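You operate a simulated robot arm through the tools that you are given. There is no shell and no other tool. Be economical: measure what you need, move in short steps, check, and stop when the job is done.

You run a simulated robot arm. Do the job below in one go: nothing can be reset, and whatever is moved stays where it is left.

## Task
Put the spacer with the smallest size on its label from the top of the grey bench on the large bearing.

Only the result counts: the job must be done as asked and must still hold three seconds after the hand-in. Knocking over, shifting, dropping, spilling or breaking anything else fails it.

## Robot
A 6-joint arm with a two-finger parallel gripper, fixed in place. Base frame: the origin is at the foot of the arm, x ahead of it, y to its left, z up; the work surface is at about z = 0. Readings come in mm, degrees, newtons and seconds.
With the tool pointing down near the work surface it reaches from about 140 to 580 mm from the base axis. Its first joint turns from -66.0 to 66.0 degrees. Payload 2.1 kg.
The TCP is the grasp point between the finger pads, 30 mm short of the fingertips. In the tool frame z runs along the fingers and y along their closing line. Largest opening 94 mm; finger width 28, thickness 10; the body of the gripper, 50 by 96 mm, starts 55 mm behind the TCP.
Orientation is that of the tool frame in the base frame, as a unit quaternion [w, x, y, z]. With the fingers straight down and closing along the base's y, the tool's x points along the base's -x, its y along +y and its z along -z.

## Interface
- The arm moves only by the tool servo_tool. Its argument "plan" is a list of rows, each a list of 7 numbers: the shift along the tool's x, y, z in mm, then the turn, a rotation vector about the tool's x, y, z in degrees, then the gripper command, from -1 (shut) to 1 (fully open), values between in proportion. In form: [[x, y, z, rx, ry, rz, claw], ...]. A call has 1 to 8 rows; each row is the pose to reach, as a shift and turn from the pose commanded when the call began, along the tool's axes at that moment. Rows are played at 5 a second. More than 50 mm and 8.6 degrees between two rows, or a gripper value outside its range, and nothing of the call is played. A pose out of reach is approached as far as the arm can. The call stops where the force on the tool passes 40 N (or 10 N more than at its start, if that is more) or the arm is blocked; 0.2 s more then pass. Each finger travels about 72 mm/s and halts on what it meets, pressing with about 37 N; the grip force reading is that of the motor and also rises with nothing between the fingers. The clock runs only during rows and for 0.2 s after the last one: add rows that repeat a pose to give the fingers time. The reply holds the time, the measured pose of the TCP, the force on the tool along the base axes, the opening and the grip force, in the units named above and with some noise, and new pictures: "views" is both (left out), scene, wrist or none.
- Cameras (640 x 400 px; columns grow to the right, rows downward): "scene" is fixed at [57.4, -369.8, 496]; the picture's right is [0.77, -0.64, 0.00], its down [-0.29, -0.35, -0.89] and it looks along [0.57, 0.69, -0.45] (base axes); focal length 328 px, centre (320, 200). "wrist" rides on the gripper at [-37, 0, -58] in the tool frame; the picture's right is [0.00, -1.00, 0.00], its down [0.97, 0.00, -0.24] and it looks along [0.24, 0.00, 0.97] (tool axes); focal length 218 px, centre (320, 200).
- point_at(camera, pixels): for up to 12 pixels [column, row] of the newest picture of that camera ("zoom" is the newest enlarged one), the place [x, y, z] in the base frame of the surface seen there, good to about 2 mm. The clock stands still meanwhile.
- close_up(camera, box): a new picture of the part [left, top, right, bottom] of that camera's present view, enlarged. The clock stands still meanwhile.
- close_job(): hands the job in; it is judged then, once.

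Keep the steps short. Do not move on a guess: measure, check each grasp and each placing, and mend mistakes. In all there are 60 turns and 170 pictures (those below and enlarged ones count). Leave the gripper open and the arm clear of the work at the hand-in unless told otherwise, and finish with a single line.

The tools are called after ">>>" as name(argument=value, ...) on one line, values as JSON. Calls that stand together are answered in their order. servo_tool: Moves the arm, as the interface text tells. Its arguments: {"type":"object","properties":{"plan":{"type":"array","items":{"type":"array","items":{"type":"number"}}},"views":{"type":"string","enum":["both","scene","wrist","none"]}},"required":["plan"]} The other tools are called the same way: point_at (camera, pixels) gives the place of the surface under pixels of a picture; close_up (camera, box) takes an enlarged picture of a part of a camera's view; close_job () hands the job in.

At the start:

```text
time: 0.0
tcp_pos: [349.7, 110.0, 273.5]
ee_rot: [0.001, 0.0, 1.0, 0.0]
force: [0.3, 0.2, 0.1]
width: 93.8
gripper_force: 0.1
```

scene: 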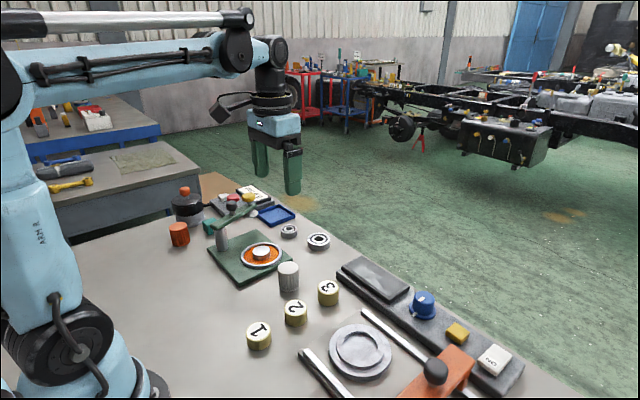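
wrist: 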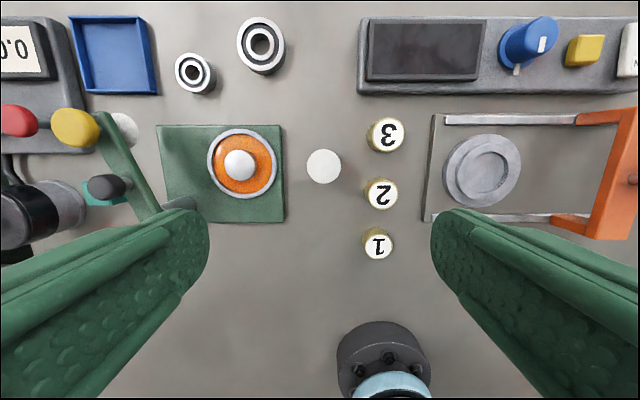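

I see three labelled brass cylinders (1, 2, 3), and two bearings near (262,40) and (195,73) in the wrist view. I'll enlarge both areas and measure them.

>>> close_up(camera="scene", box=[200, 200, 400, 360])

>>> close_up(camera="wrist", box=[150, 0, 450, 270])

>>> point_at(camera="wrist", pixels=[[377, 244], [362, 244], [392, 244], [377, 229], [381, 193], [260, 42], [239, 42], [283, 40], [253, 40], [195, 73], [323, 166], [240, 165]])

>>> point_at(camera="scene", pixels=[[318, 239], [308, 239], [328, 239], [318, 234], [318, 245], [289, 231], [258, 330], [295, 308], [328, 287], [289, 268], [260, 252], [360, 350]])

```text
2.50 times, centred on (300, 280) of scene
```

zoom: 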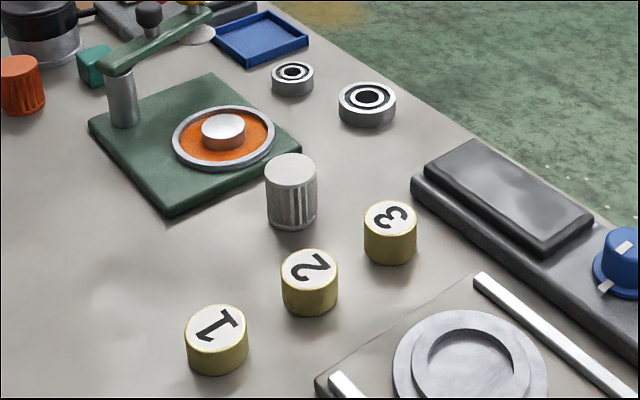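

```text
1.48 times, centred on (300, 135) of wrist
```

zoom: 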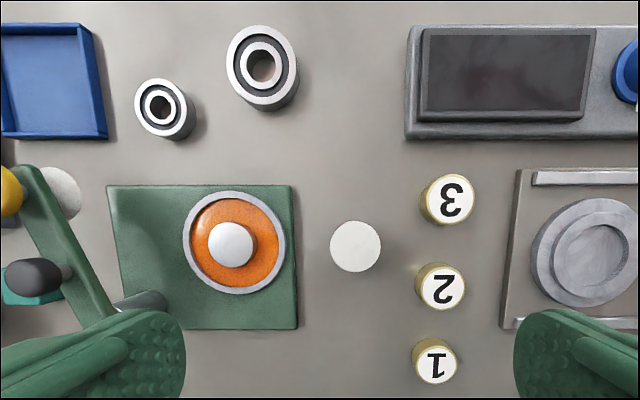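

```text
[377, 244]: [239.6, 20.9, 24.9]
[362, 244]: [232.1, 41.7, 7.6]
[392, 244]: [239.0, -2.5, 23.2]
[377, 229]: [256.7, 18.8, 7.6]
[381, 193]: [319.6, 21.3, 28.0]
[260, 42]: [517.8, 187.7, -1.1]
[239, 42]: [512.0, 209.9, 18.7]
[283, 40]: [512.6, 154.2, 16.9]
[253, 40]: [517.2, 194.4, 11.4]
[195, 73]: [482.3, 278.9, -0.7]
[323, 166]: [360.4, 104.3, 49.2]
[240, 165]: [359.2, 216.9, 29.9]
```

```text
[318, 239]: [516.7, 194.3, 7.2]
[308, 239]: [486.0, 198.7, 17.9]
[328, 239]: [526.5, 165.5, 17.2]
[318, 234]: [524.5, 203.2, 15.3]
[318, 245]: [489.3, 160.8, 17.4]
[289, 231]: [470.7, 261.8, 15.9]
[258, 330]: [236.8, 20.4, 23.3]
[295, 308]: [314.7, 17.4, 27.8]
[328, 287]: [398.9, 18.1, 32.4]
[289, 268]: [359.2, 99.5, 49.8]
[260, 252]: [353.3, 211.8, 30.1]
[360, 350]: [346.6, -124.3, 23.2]
```

Label 1 looks smallest. That spacer is at about (238, 20), with its top at z≈24. The large bearing is at about (513, 183), with its top at 17. I'll move high above spacer 1 and look again.

>>> servo_tool(plan=[[28, -22, 0, 0, 0, 0, 1], [56, -45, 0, 0, 0, 0, 1], [84, -68, 0, 0, 0, 0, 1], [111, -90, 0, 0, 0, 0, 1], [111, -90, 40, 0, 0, 0, 1], [111, -90, 80, 0, 0, 0, 1], [111, -90, 120, 0, 0, 0, 1], [111, -90, 120, 0, 0, 0, 1]])

```text
time: 1.8
tcp_pos: [236.8, 17.7, 153.7]
ee_rot: [0.001, 0.0, 1.0, 0.0]
force: [-0.1, 0.7, 0.1]
width: 94.1
gripper_force: 0.0
```

scene: 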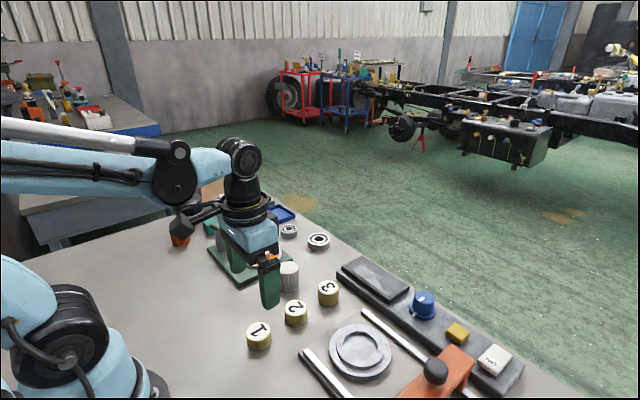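
wrist: 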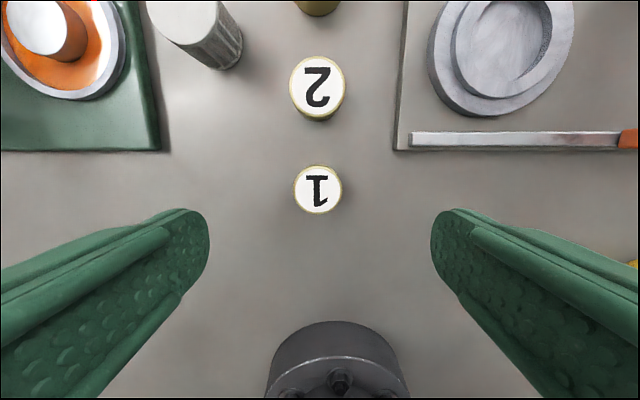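

Spacer 1 shows at (317,189) in the wrist view. A dark round object shows at the bottom near (340,350), so I'll measure both it and the spacer.

>>> point_at(camera="wrist", pixels=[[317, 168], [317, 189], [317, 208], [296, 189], [339, 189], [340, 325], [340, 350], [340, 380], [400, 142], [412, 140], [158, 140], [317, 85]])

>>> close_up(camera="wrist", box=[260, 40, 400, 230])

```text
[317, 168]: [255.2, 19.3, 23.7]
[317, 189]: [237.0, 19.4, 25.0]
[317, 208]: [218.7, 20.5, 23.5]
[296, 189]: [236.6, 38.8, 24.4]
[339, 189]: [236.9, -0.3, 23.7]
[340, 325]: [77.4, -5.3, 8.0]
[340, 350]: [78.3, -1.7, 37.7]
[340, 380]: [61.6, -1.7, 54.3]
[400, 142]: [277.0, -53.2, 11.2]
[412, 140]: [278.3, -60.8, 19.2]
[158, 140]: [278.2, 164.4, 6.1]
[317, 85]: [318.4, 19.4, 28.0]
```

```text
2.11 times, centred on (330, 135) of wrist
```

zoom: 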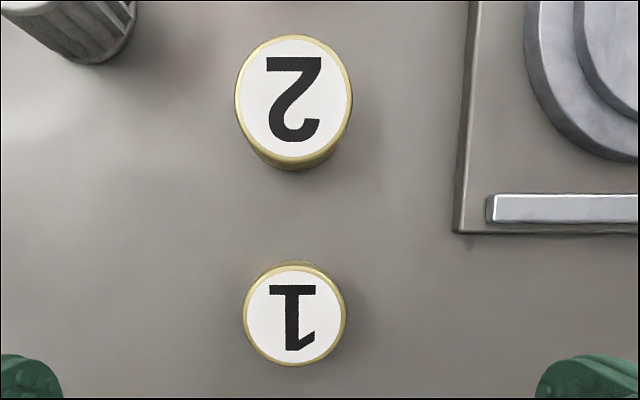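

Spacer 1 is centred at (237, 19.5), 39 mm across and 24 mm high. I'll go down with the gripper open to z≈36.

>>> servo_tool(plan=[[0, 1, 40, 0, 0, 0, 1], [0, 1, 75, 0, 0, 0, 1], [0, 1, 100, 0, 0, 0, 1], [0, 1, 117, 0, 0, 0, 1], [0, 1, 117, 0, 0, 0, 1]])

```text
time: 3.0
tcp_pos: [237.9, 20.7, 37.4]
ee_rot: [0.0, -0.001, 1.0, 0.0]
force: [-0.5, 1.2, 0.3]
width: 94.2
gripper_force: 0.2
```

scene: 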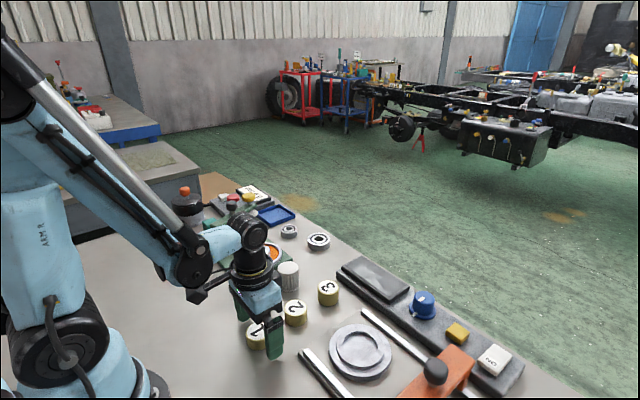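
wrist: 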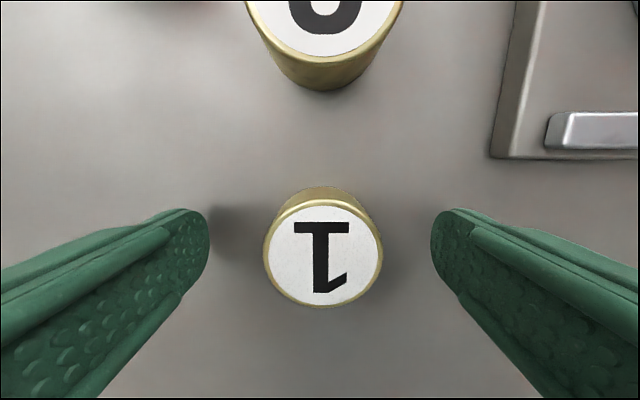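

The fingers are on either side of the spacer and well centred. I'll close them, giving time to settle, then read the opening.

>>> servo_tool(plan=[[0, 0, 0, 0, 0, 0, 0], [0, 0, 0, 0, 0, 0, -1], [0, 0, 0, 0, 0, 0, -1], [0, 0, 0, 0, 0, 0, -1], [0, 0, 0, 0, 0, 0, -1]], views="wrist")

```text
time: 4.2
tcp_pos: [238.2, 21.0, 36.8]
ee_rot: [0.0, 0.0, 1.0, 0.0]
force: [0.5, 0.1, 0.2]
width: 43.0
gripper_force: 37.5
```

wrist: 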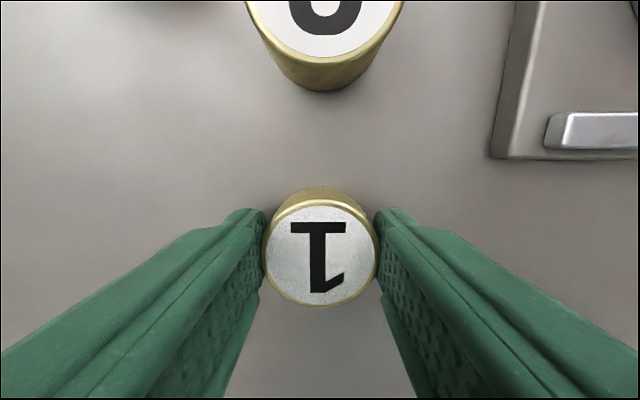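

It's gripped at 43 mm opening with 37 N. I'll lift it 120 mm and check the hold.

>>> servo_tool(plan=[[0, 0, -8, 0, 0, 0, -1], [0, 0, -30, 0, 0, 0, -1], [0, 0, -60, 0, 0, 0, -1], [0, 0, -90, 0, 0, 0, -1], [0, 0, -120, 0, 0, 0, -1], [0, 0, -140, 0, 0, 0, -1], [0, 0, -140, 0, 0, 0, -1]])

```text
time: 5.8
tcp_pos: [239.1, 22.2, 175.6]
ee_rot: [0.0, 0.0, 1.0, 0.0]
force: [0.4, -0.4, -2.6]
width: 43.1
gripper_force: 36.9
```

scene: 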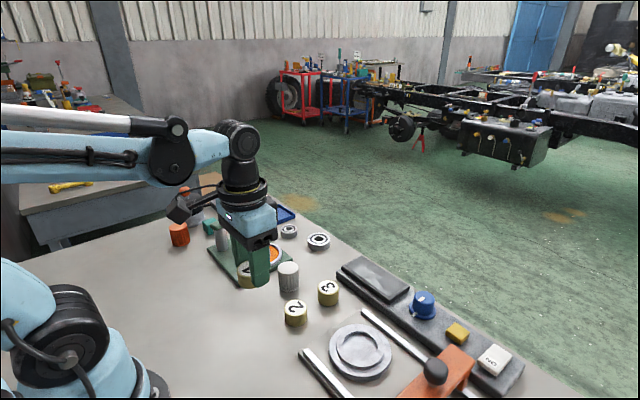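
wrist: 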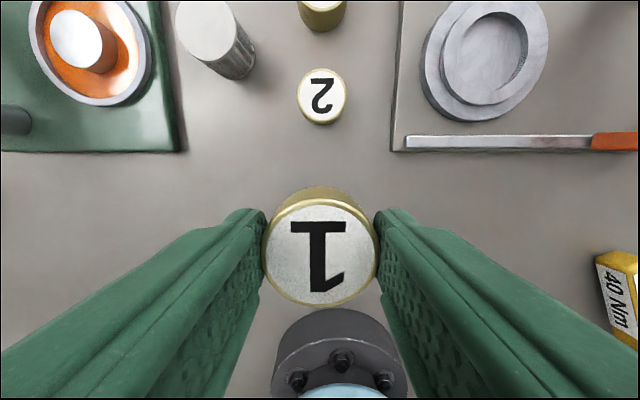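

The spacer is held and lifted. Next I move to a point short of the bearing at the same height and measure the bearing from there.

>>> servo_tool(plan=[[-32, 27, 0, 0, 0, 0, -1], [-64, 54, 0, 0, 0, 0, -1], [-96, 81, 0, 0, 0, 0, -1], [-128, 108, 0, 0, 0, 0, -1], [-160, 135, 0, 0, 0, 0, -1], [-191, 162, 0, 0, 0, 0, -1], [-191, 162, 0, 0, 0, 0, -1]])

```text
time: 7.4
tcp_pos: [430.2, 183.0, 174.8]
ee_rot: [0.0, -0.001, 1.0, 0.0]
force: [-0.1, -0.7, -2.6]
width: 43.2
gripper_force: 36.4
```

scene: 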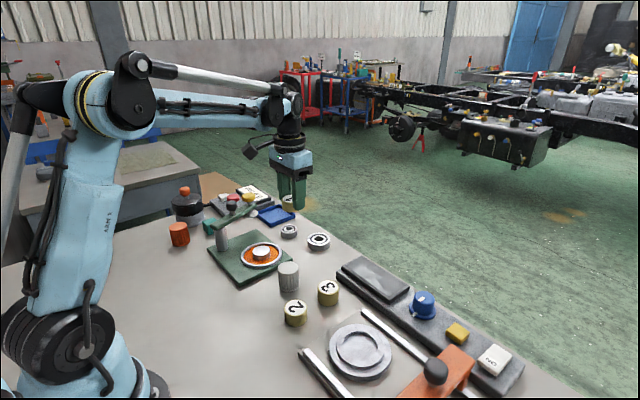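
wrist: 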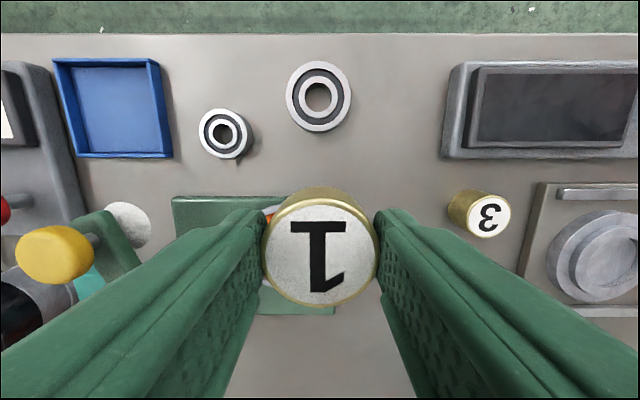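

The large bearing is at (319,97). I'll measure its rim and faces, and the held spacer's top.

>>> point_at(camera="wrist", pixels=[[289, 97], [349, 96], [319, 66], [319, 127], [302, 96], [335, 96], [319, 80], [319, 113], [319, 222], [319, 300], [267, 255], [376, 255]])

>>> close_up(camera="wrist", box=[180, 40, 380, 165])

>>> point_at(camera="wrist", pixels=[[304, 69], [225, 135], [248, 125], [319, 250], [319, 195], [220, 115]])

```text
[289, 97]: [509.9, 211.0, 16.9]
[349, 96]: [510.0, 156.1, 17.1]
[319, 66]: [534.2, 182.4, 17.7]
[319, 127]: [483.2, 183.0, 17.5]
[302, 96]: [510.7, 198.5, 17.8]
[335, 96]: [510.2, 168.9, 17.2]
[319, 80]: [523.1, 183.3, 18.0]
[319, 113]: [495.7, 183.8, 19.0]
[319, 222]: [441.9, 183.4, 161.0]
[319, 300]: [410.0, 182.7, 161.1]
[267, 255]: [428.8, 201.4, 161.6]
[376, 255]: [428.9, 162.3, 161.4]
```

```text
3.20 times, centred on (280, 102) of wrist
```

zoom: 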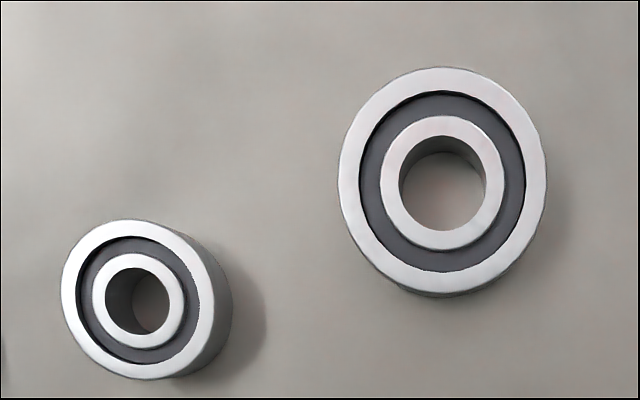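

```text
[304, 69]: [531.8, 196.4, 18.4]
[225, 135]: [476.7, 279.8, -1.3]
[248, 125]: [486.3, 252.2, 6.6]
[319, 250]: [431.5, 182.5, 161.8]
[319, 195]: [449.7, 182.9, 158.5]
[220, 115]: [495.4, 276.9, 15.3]
```

The bearing centre is at (509.5, 183.5) with its top at z≈17.7. The spacer is centred on the TCP, and its bottom is about 37 mm below it. I'll move 80 mm ahead and lower to about 10 mm above the bearing.

>>> servo_tool(plan=[[-40, 0.5, 0, 0, 0, 0, -1], [-79.5, 1, 0, 0, 0, 0, -1], [-79.5, 1, 40, 0, 0, 0, -1], [-79.5, 1, 75, 0, 0, 0, -1], [-79.5, 1, 98, 0, 0, 0, -1], [-79.5, 1, 108, 0, 0, 0, -1], [-79.5, 1, 108, 0, 0, 0, -1]])

>>> close_up(camera="scene", box=[260, 190, 380, 265])

```text
time: 9.0
tcp_pos: [509.5, 183.8, 68.2]
ee_rot: [0.0, -0.001, 1.0, 0.0]
force: [-0.6, -0.4, -2.3]
width: 42.9
gripper_force: 37.4
```

scene: 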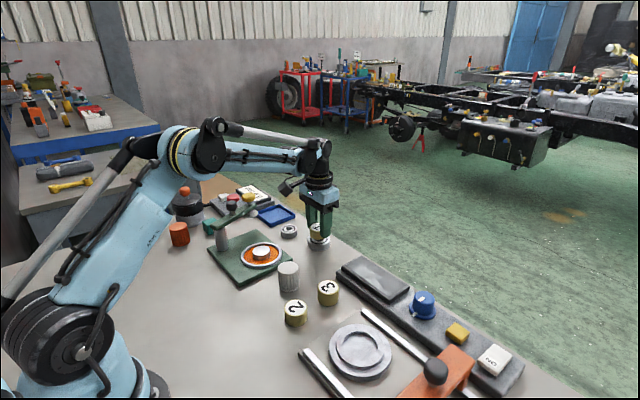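
wrist: 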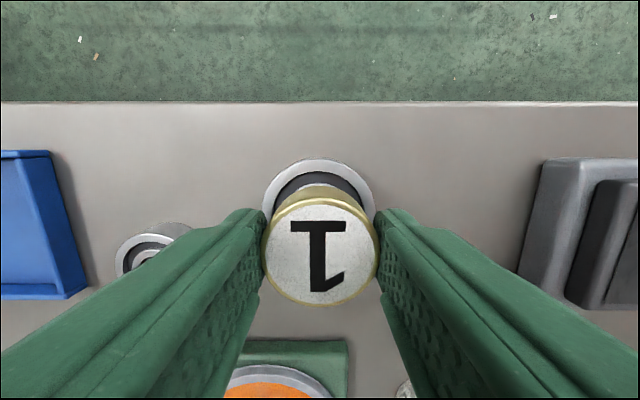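

```text
5.33 times, centred on (320, 228) of scene
```

zoom: 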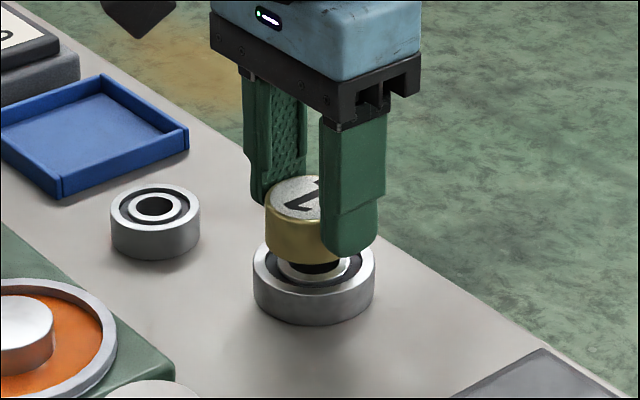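

It's well centred, with a gap of about 13 mm. I'll lower in small steps while watching the force.

>>> servo_tool(plan=[[0, 0, 5, 0, 0, 0, -1], [0, 0, 9, 0, 0, 0, -1], [0, 0, 11, 0, 0, 0, -1], [0, 0, 12, 0, 0, 0, -1], [0, 0, 12, 0, 0, 0, -1]])

>>> close_up(camera="scene", box=[290, 205, 354, 245])

```text
time: 10.2
tcp_pos: [509.2, 184.1, 55.5]
ee_rot: [0.0, 0.0, 1.0, 0.0]
force: [0.1, 0.2, -2.3]
width: 42.9
gripper_force: 37.0
```

scene: 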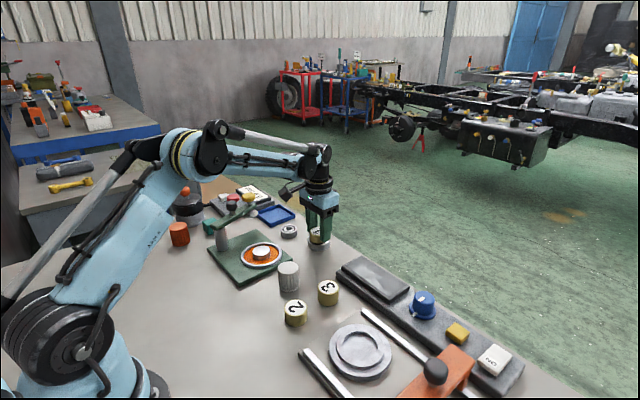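
wrist: 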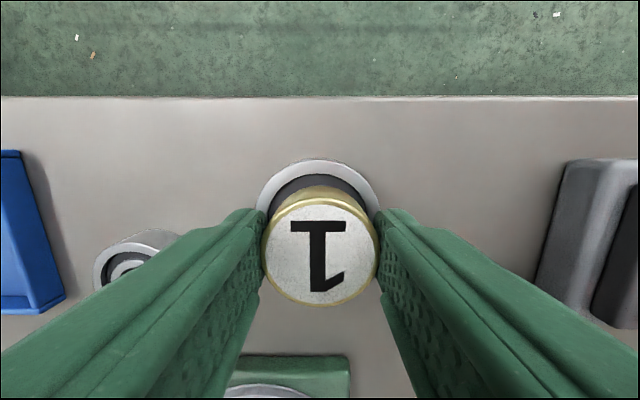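

```text
10.00 times, centred on (322, 225) of scene
```

zoom: 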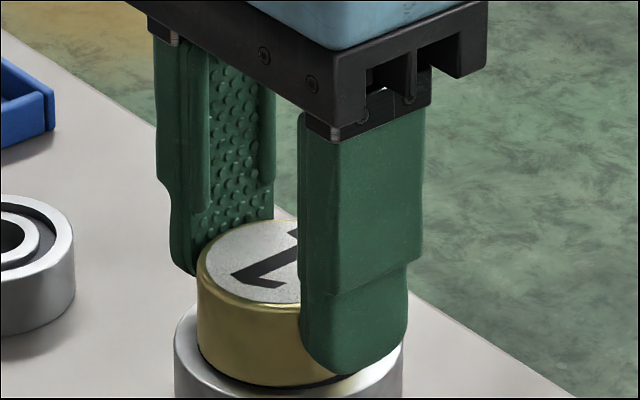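

The force is still −2.3 N, which is just the spacer's weight, so it isn't touching yet. I'll lower another 1 mm in half-millimetre steps.

>>> servo_tool(plan=[[0, 0, 0.5, 0, 0, 0, -1], [0, 0, 1, 0, 0, 0, -1], [0, 0, 1, 0, 0, 0, -1]], views="none")

```text
time: 11.0
tcp_pos: [507.8, 183.3, 55.3]
ee_rot: [0.0, -0.001, 1.0, 0.0]
force: [-1.7, 0.8, -0.1]
width: 42.9
gripper_force: 37.1
```

The force reading shifted by about 2 N, so contact may be starting. I'll take one more half-millimetre to confirm.

>>> servo_tool(plan=[[0, 0, 0.5, 0, 0, 0, -1], [0, 0, 0.5, 0, 0, 0, -1]], views="none")

```text
time: 11.6
tcp_pos: [507.8, 182.8, 55.2]
ee_rot: [0.0, 0.0, 1.0, 0.0]
force: [0.8, 1.7, 10.5]
width: 43.0
gripper_force: 36.8
```

The force is now +10.5 N, so the spacer is seated. I'll ease back 0.5 mm and open gradually.

>>> servo_tool(plan=[[0, 0, -0.5, 0, 0, 0, -1], [0, 0, -0.5, 0, 0, 0, 0.0], [0, 0, -0.5, 0, 0, 0, 0.2], [0, 0, -0.5, 0, 0, 0, 0.6], [0, 0, -0.5, 0, 0, 0, 0.6]])

```text
time: 12.8
tcp_pos: [508.9, 183.1, 55.0]
ee_rot: [0.0, 0.0, 1.0, 0.0]
force: [0.7, -0.1, -0.7]
width: 75.3
gripper_force: 0.1
```

scene: 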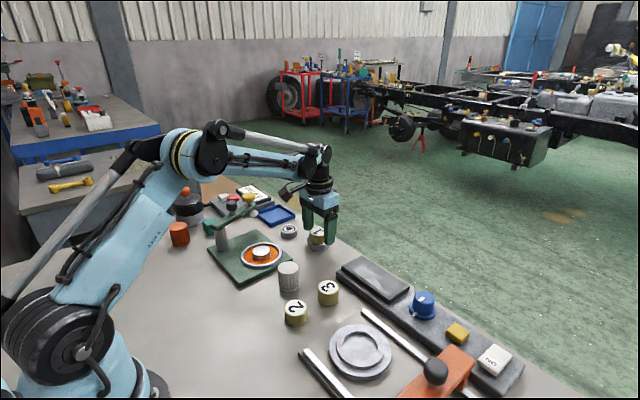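
wrist: 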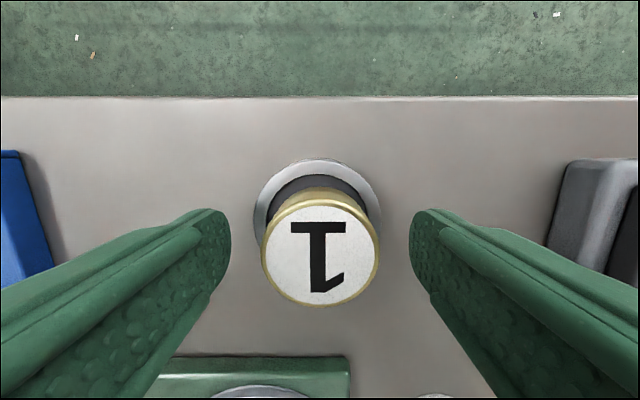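

The spacer is free and standing on the bearing. I'll go straight up, then back, and check.

>>> servo_tool(plan=[[0, 0, -20, 0, 0, 0, 0.6], [0, 0, -60, 0, 0, 0, 0.6], [0, 0, -100, 0, 0, 0, 0.6], [0, 0, -140, 0, 0, 0, 1], [40, 0, -150, 0, 0, 0, 1], [80, 0, -150, 0, 0, 0, 1], [100, 0, -150, 0, 0, 0, 1], [100, 0, -150, 0, 0, 0, 1]])

>>> close_up(camera="scene", box=[270, 200, 366, 260])

```text
time: 14.6
tcp_pos: [408.8, 183.9, 205.7]
ee_rot: [0.0, 0.0, 1.0, 0.001]
force: [0.7, 0.4, 0.1]
width: 93.9
gripper_force: 0.0
```

scene: 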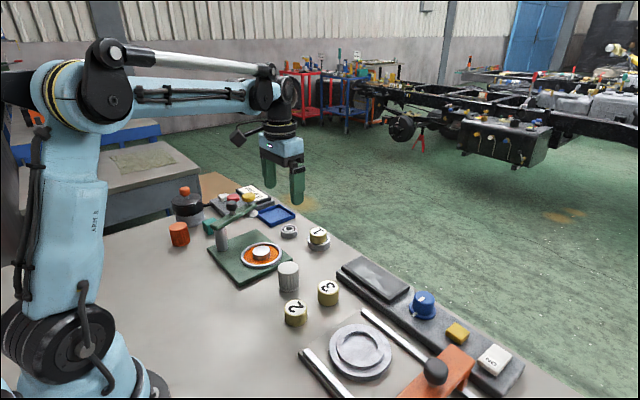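
wrist: 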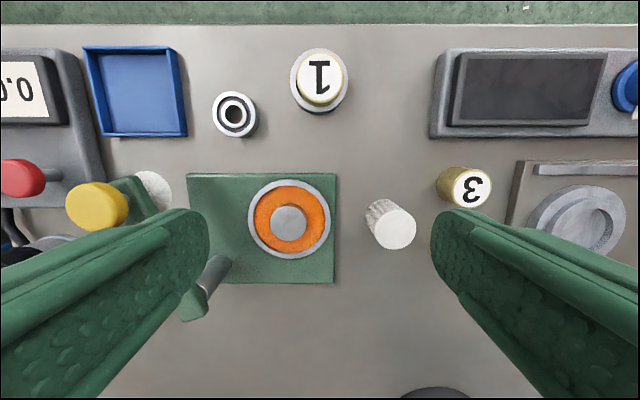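

```text
6.67 times, centred on (318, 230) of scene
```

zoom: 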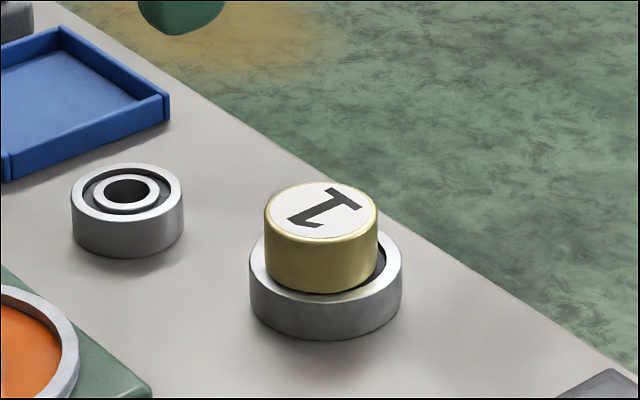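

The spacer stands level on the large bearing. I'll measure how well it is centred before handing in.

>>> point_at(camera="wrist", pixels=[[299, 76], [341, 76], [319, 56], [319, 99], [291, 85], [347, 85], [319, 110]])

>>> point_at(camera="zoom", pixels=[[320, 212], [322, 186], [318, 237], [270, 212], [372, 212], [255, 262], [398, 262]])

```text
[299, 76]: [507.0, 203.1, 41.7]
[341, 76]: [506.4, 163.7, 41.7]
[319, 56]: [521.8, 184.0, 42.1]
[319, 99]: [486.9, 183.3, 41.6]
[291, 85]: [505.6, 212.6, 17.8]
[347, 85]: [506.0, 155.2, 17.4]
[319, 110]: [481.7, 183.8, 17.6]
```

```text
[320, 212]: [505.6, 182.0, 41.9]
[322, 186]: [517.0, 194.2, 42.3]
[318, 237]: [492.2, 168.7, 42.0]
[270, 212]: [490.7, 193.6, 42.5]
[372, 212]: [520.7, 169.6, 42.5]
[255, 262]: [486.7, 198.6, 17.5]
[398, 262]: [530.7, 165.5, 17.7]
```

The spacer is centred within about 3 mm, with its top level at z≈42. The gripper is open and clear, so I'm handing in.

>>> close_job()

```text
The job is handed in.
```

Spacer 1, the smallest size, is standing level on the large bearing, about 3 mm off centre, with the gripper open and the arm clear, and the job is handed in.
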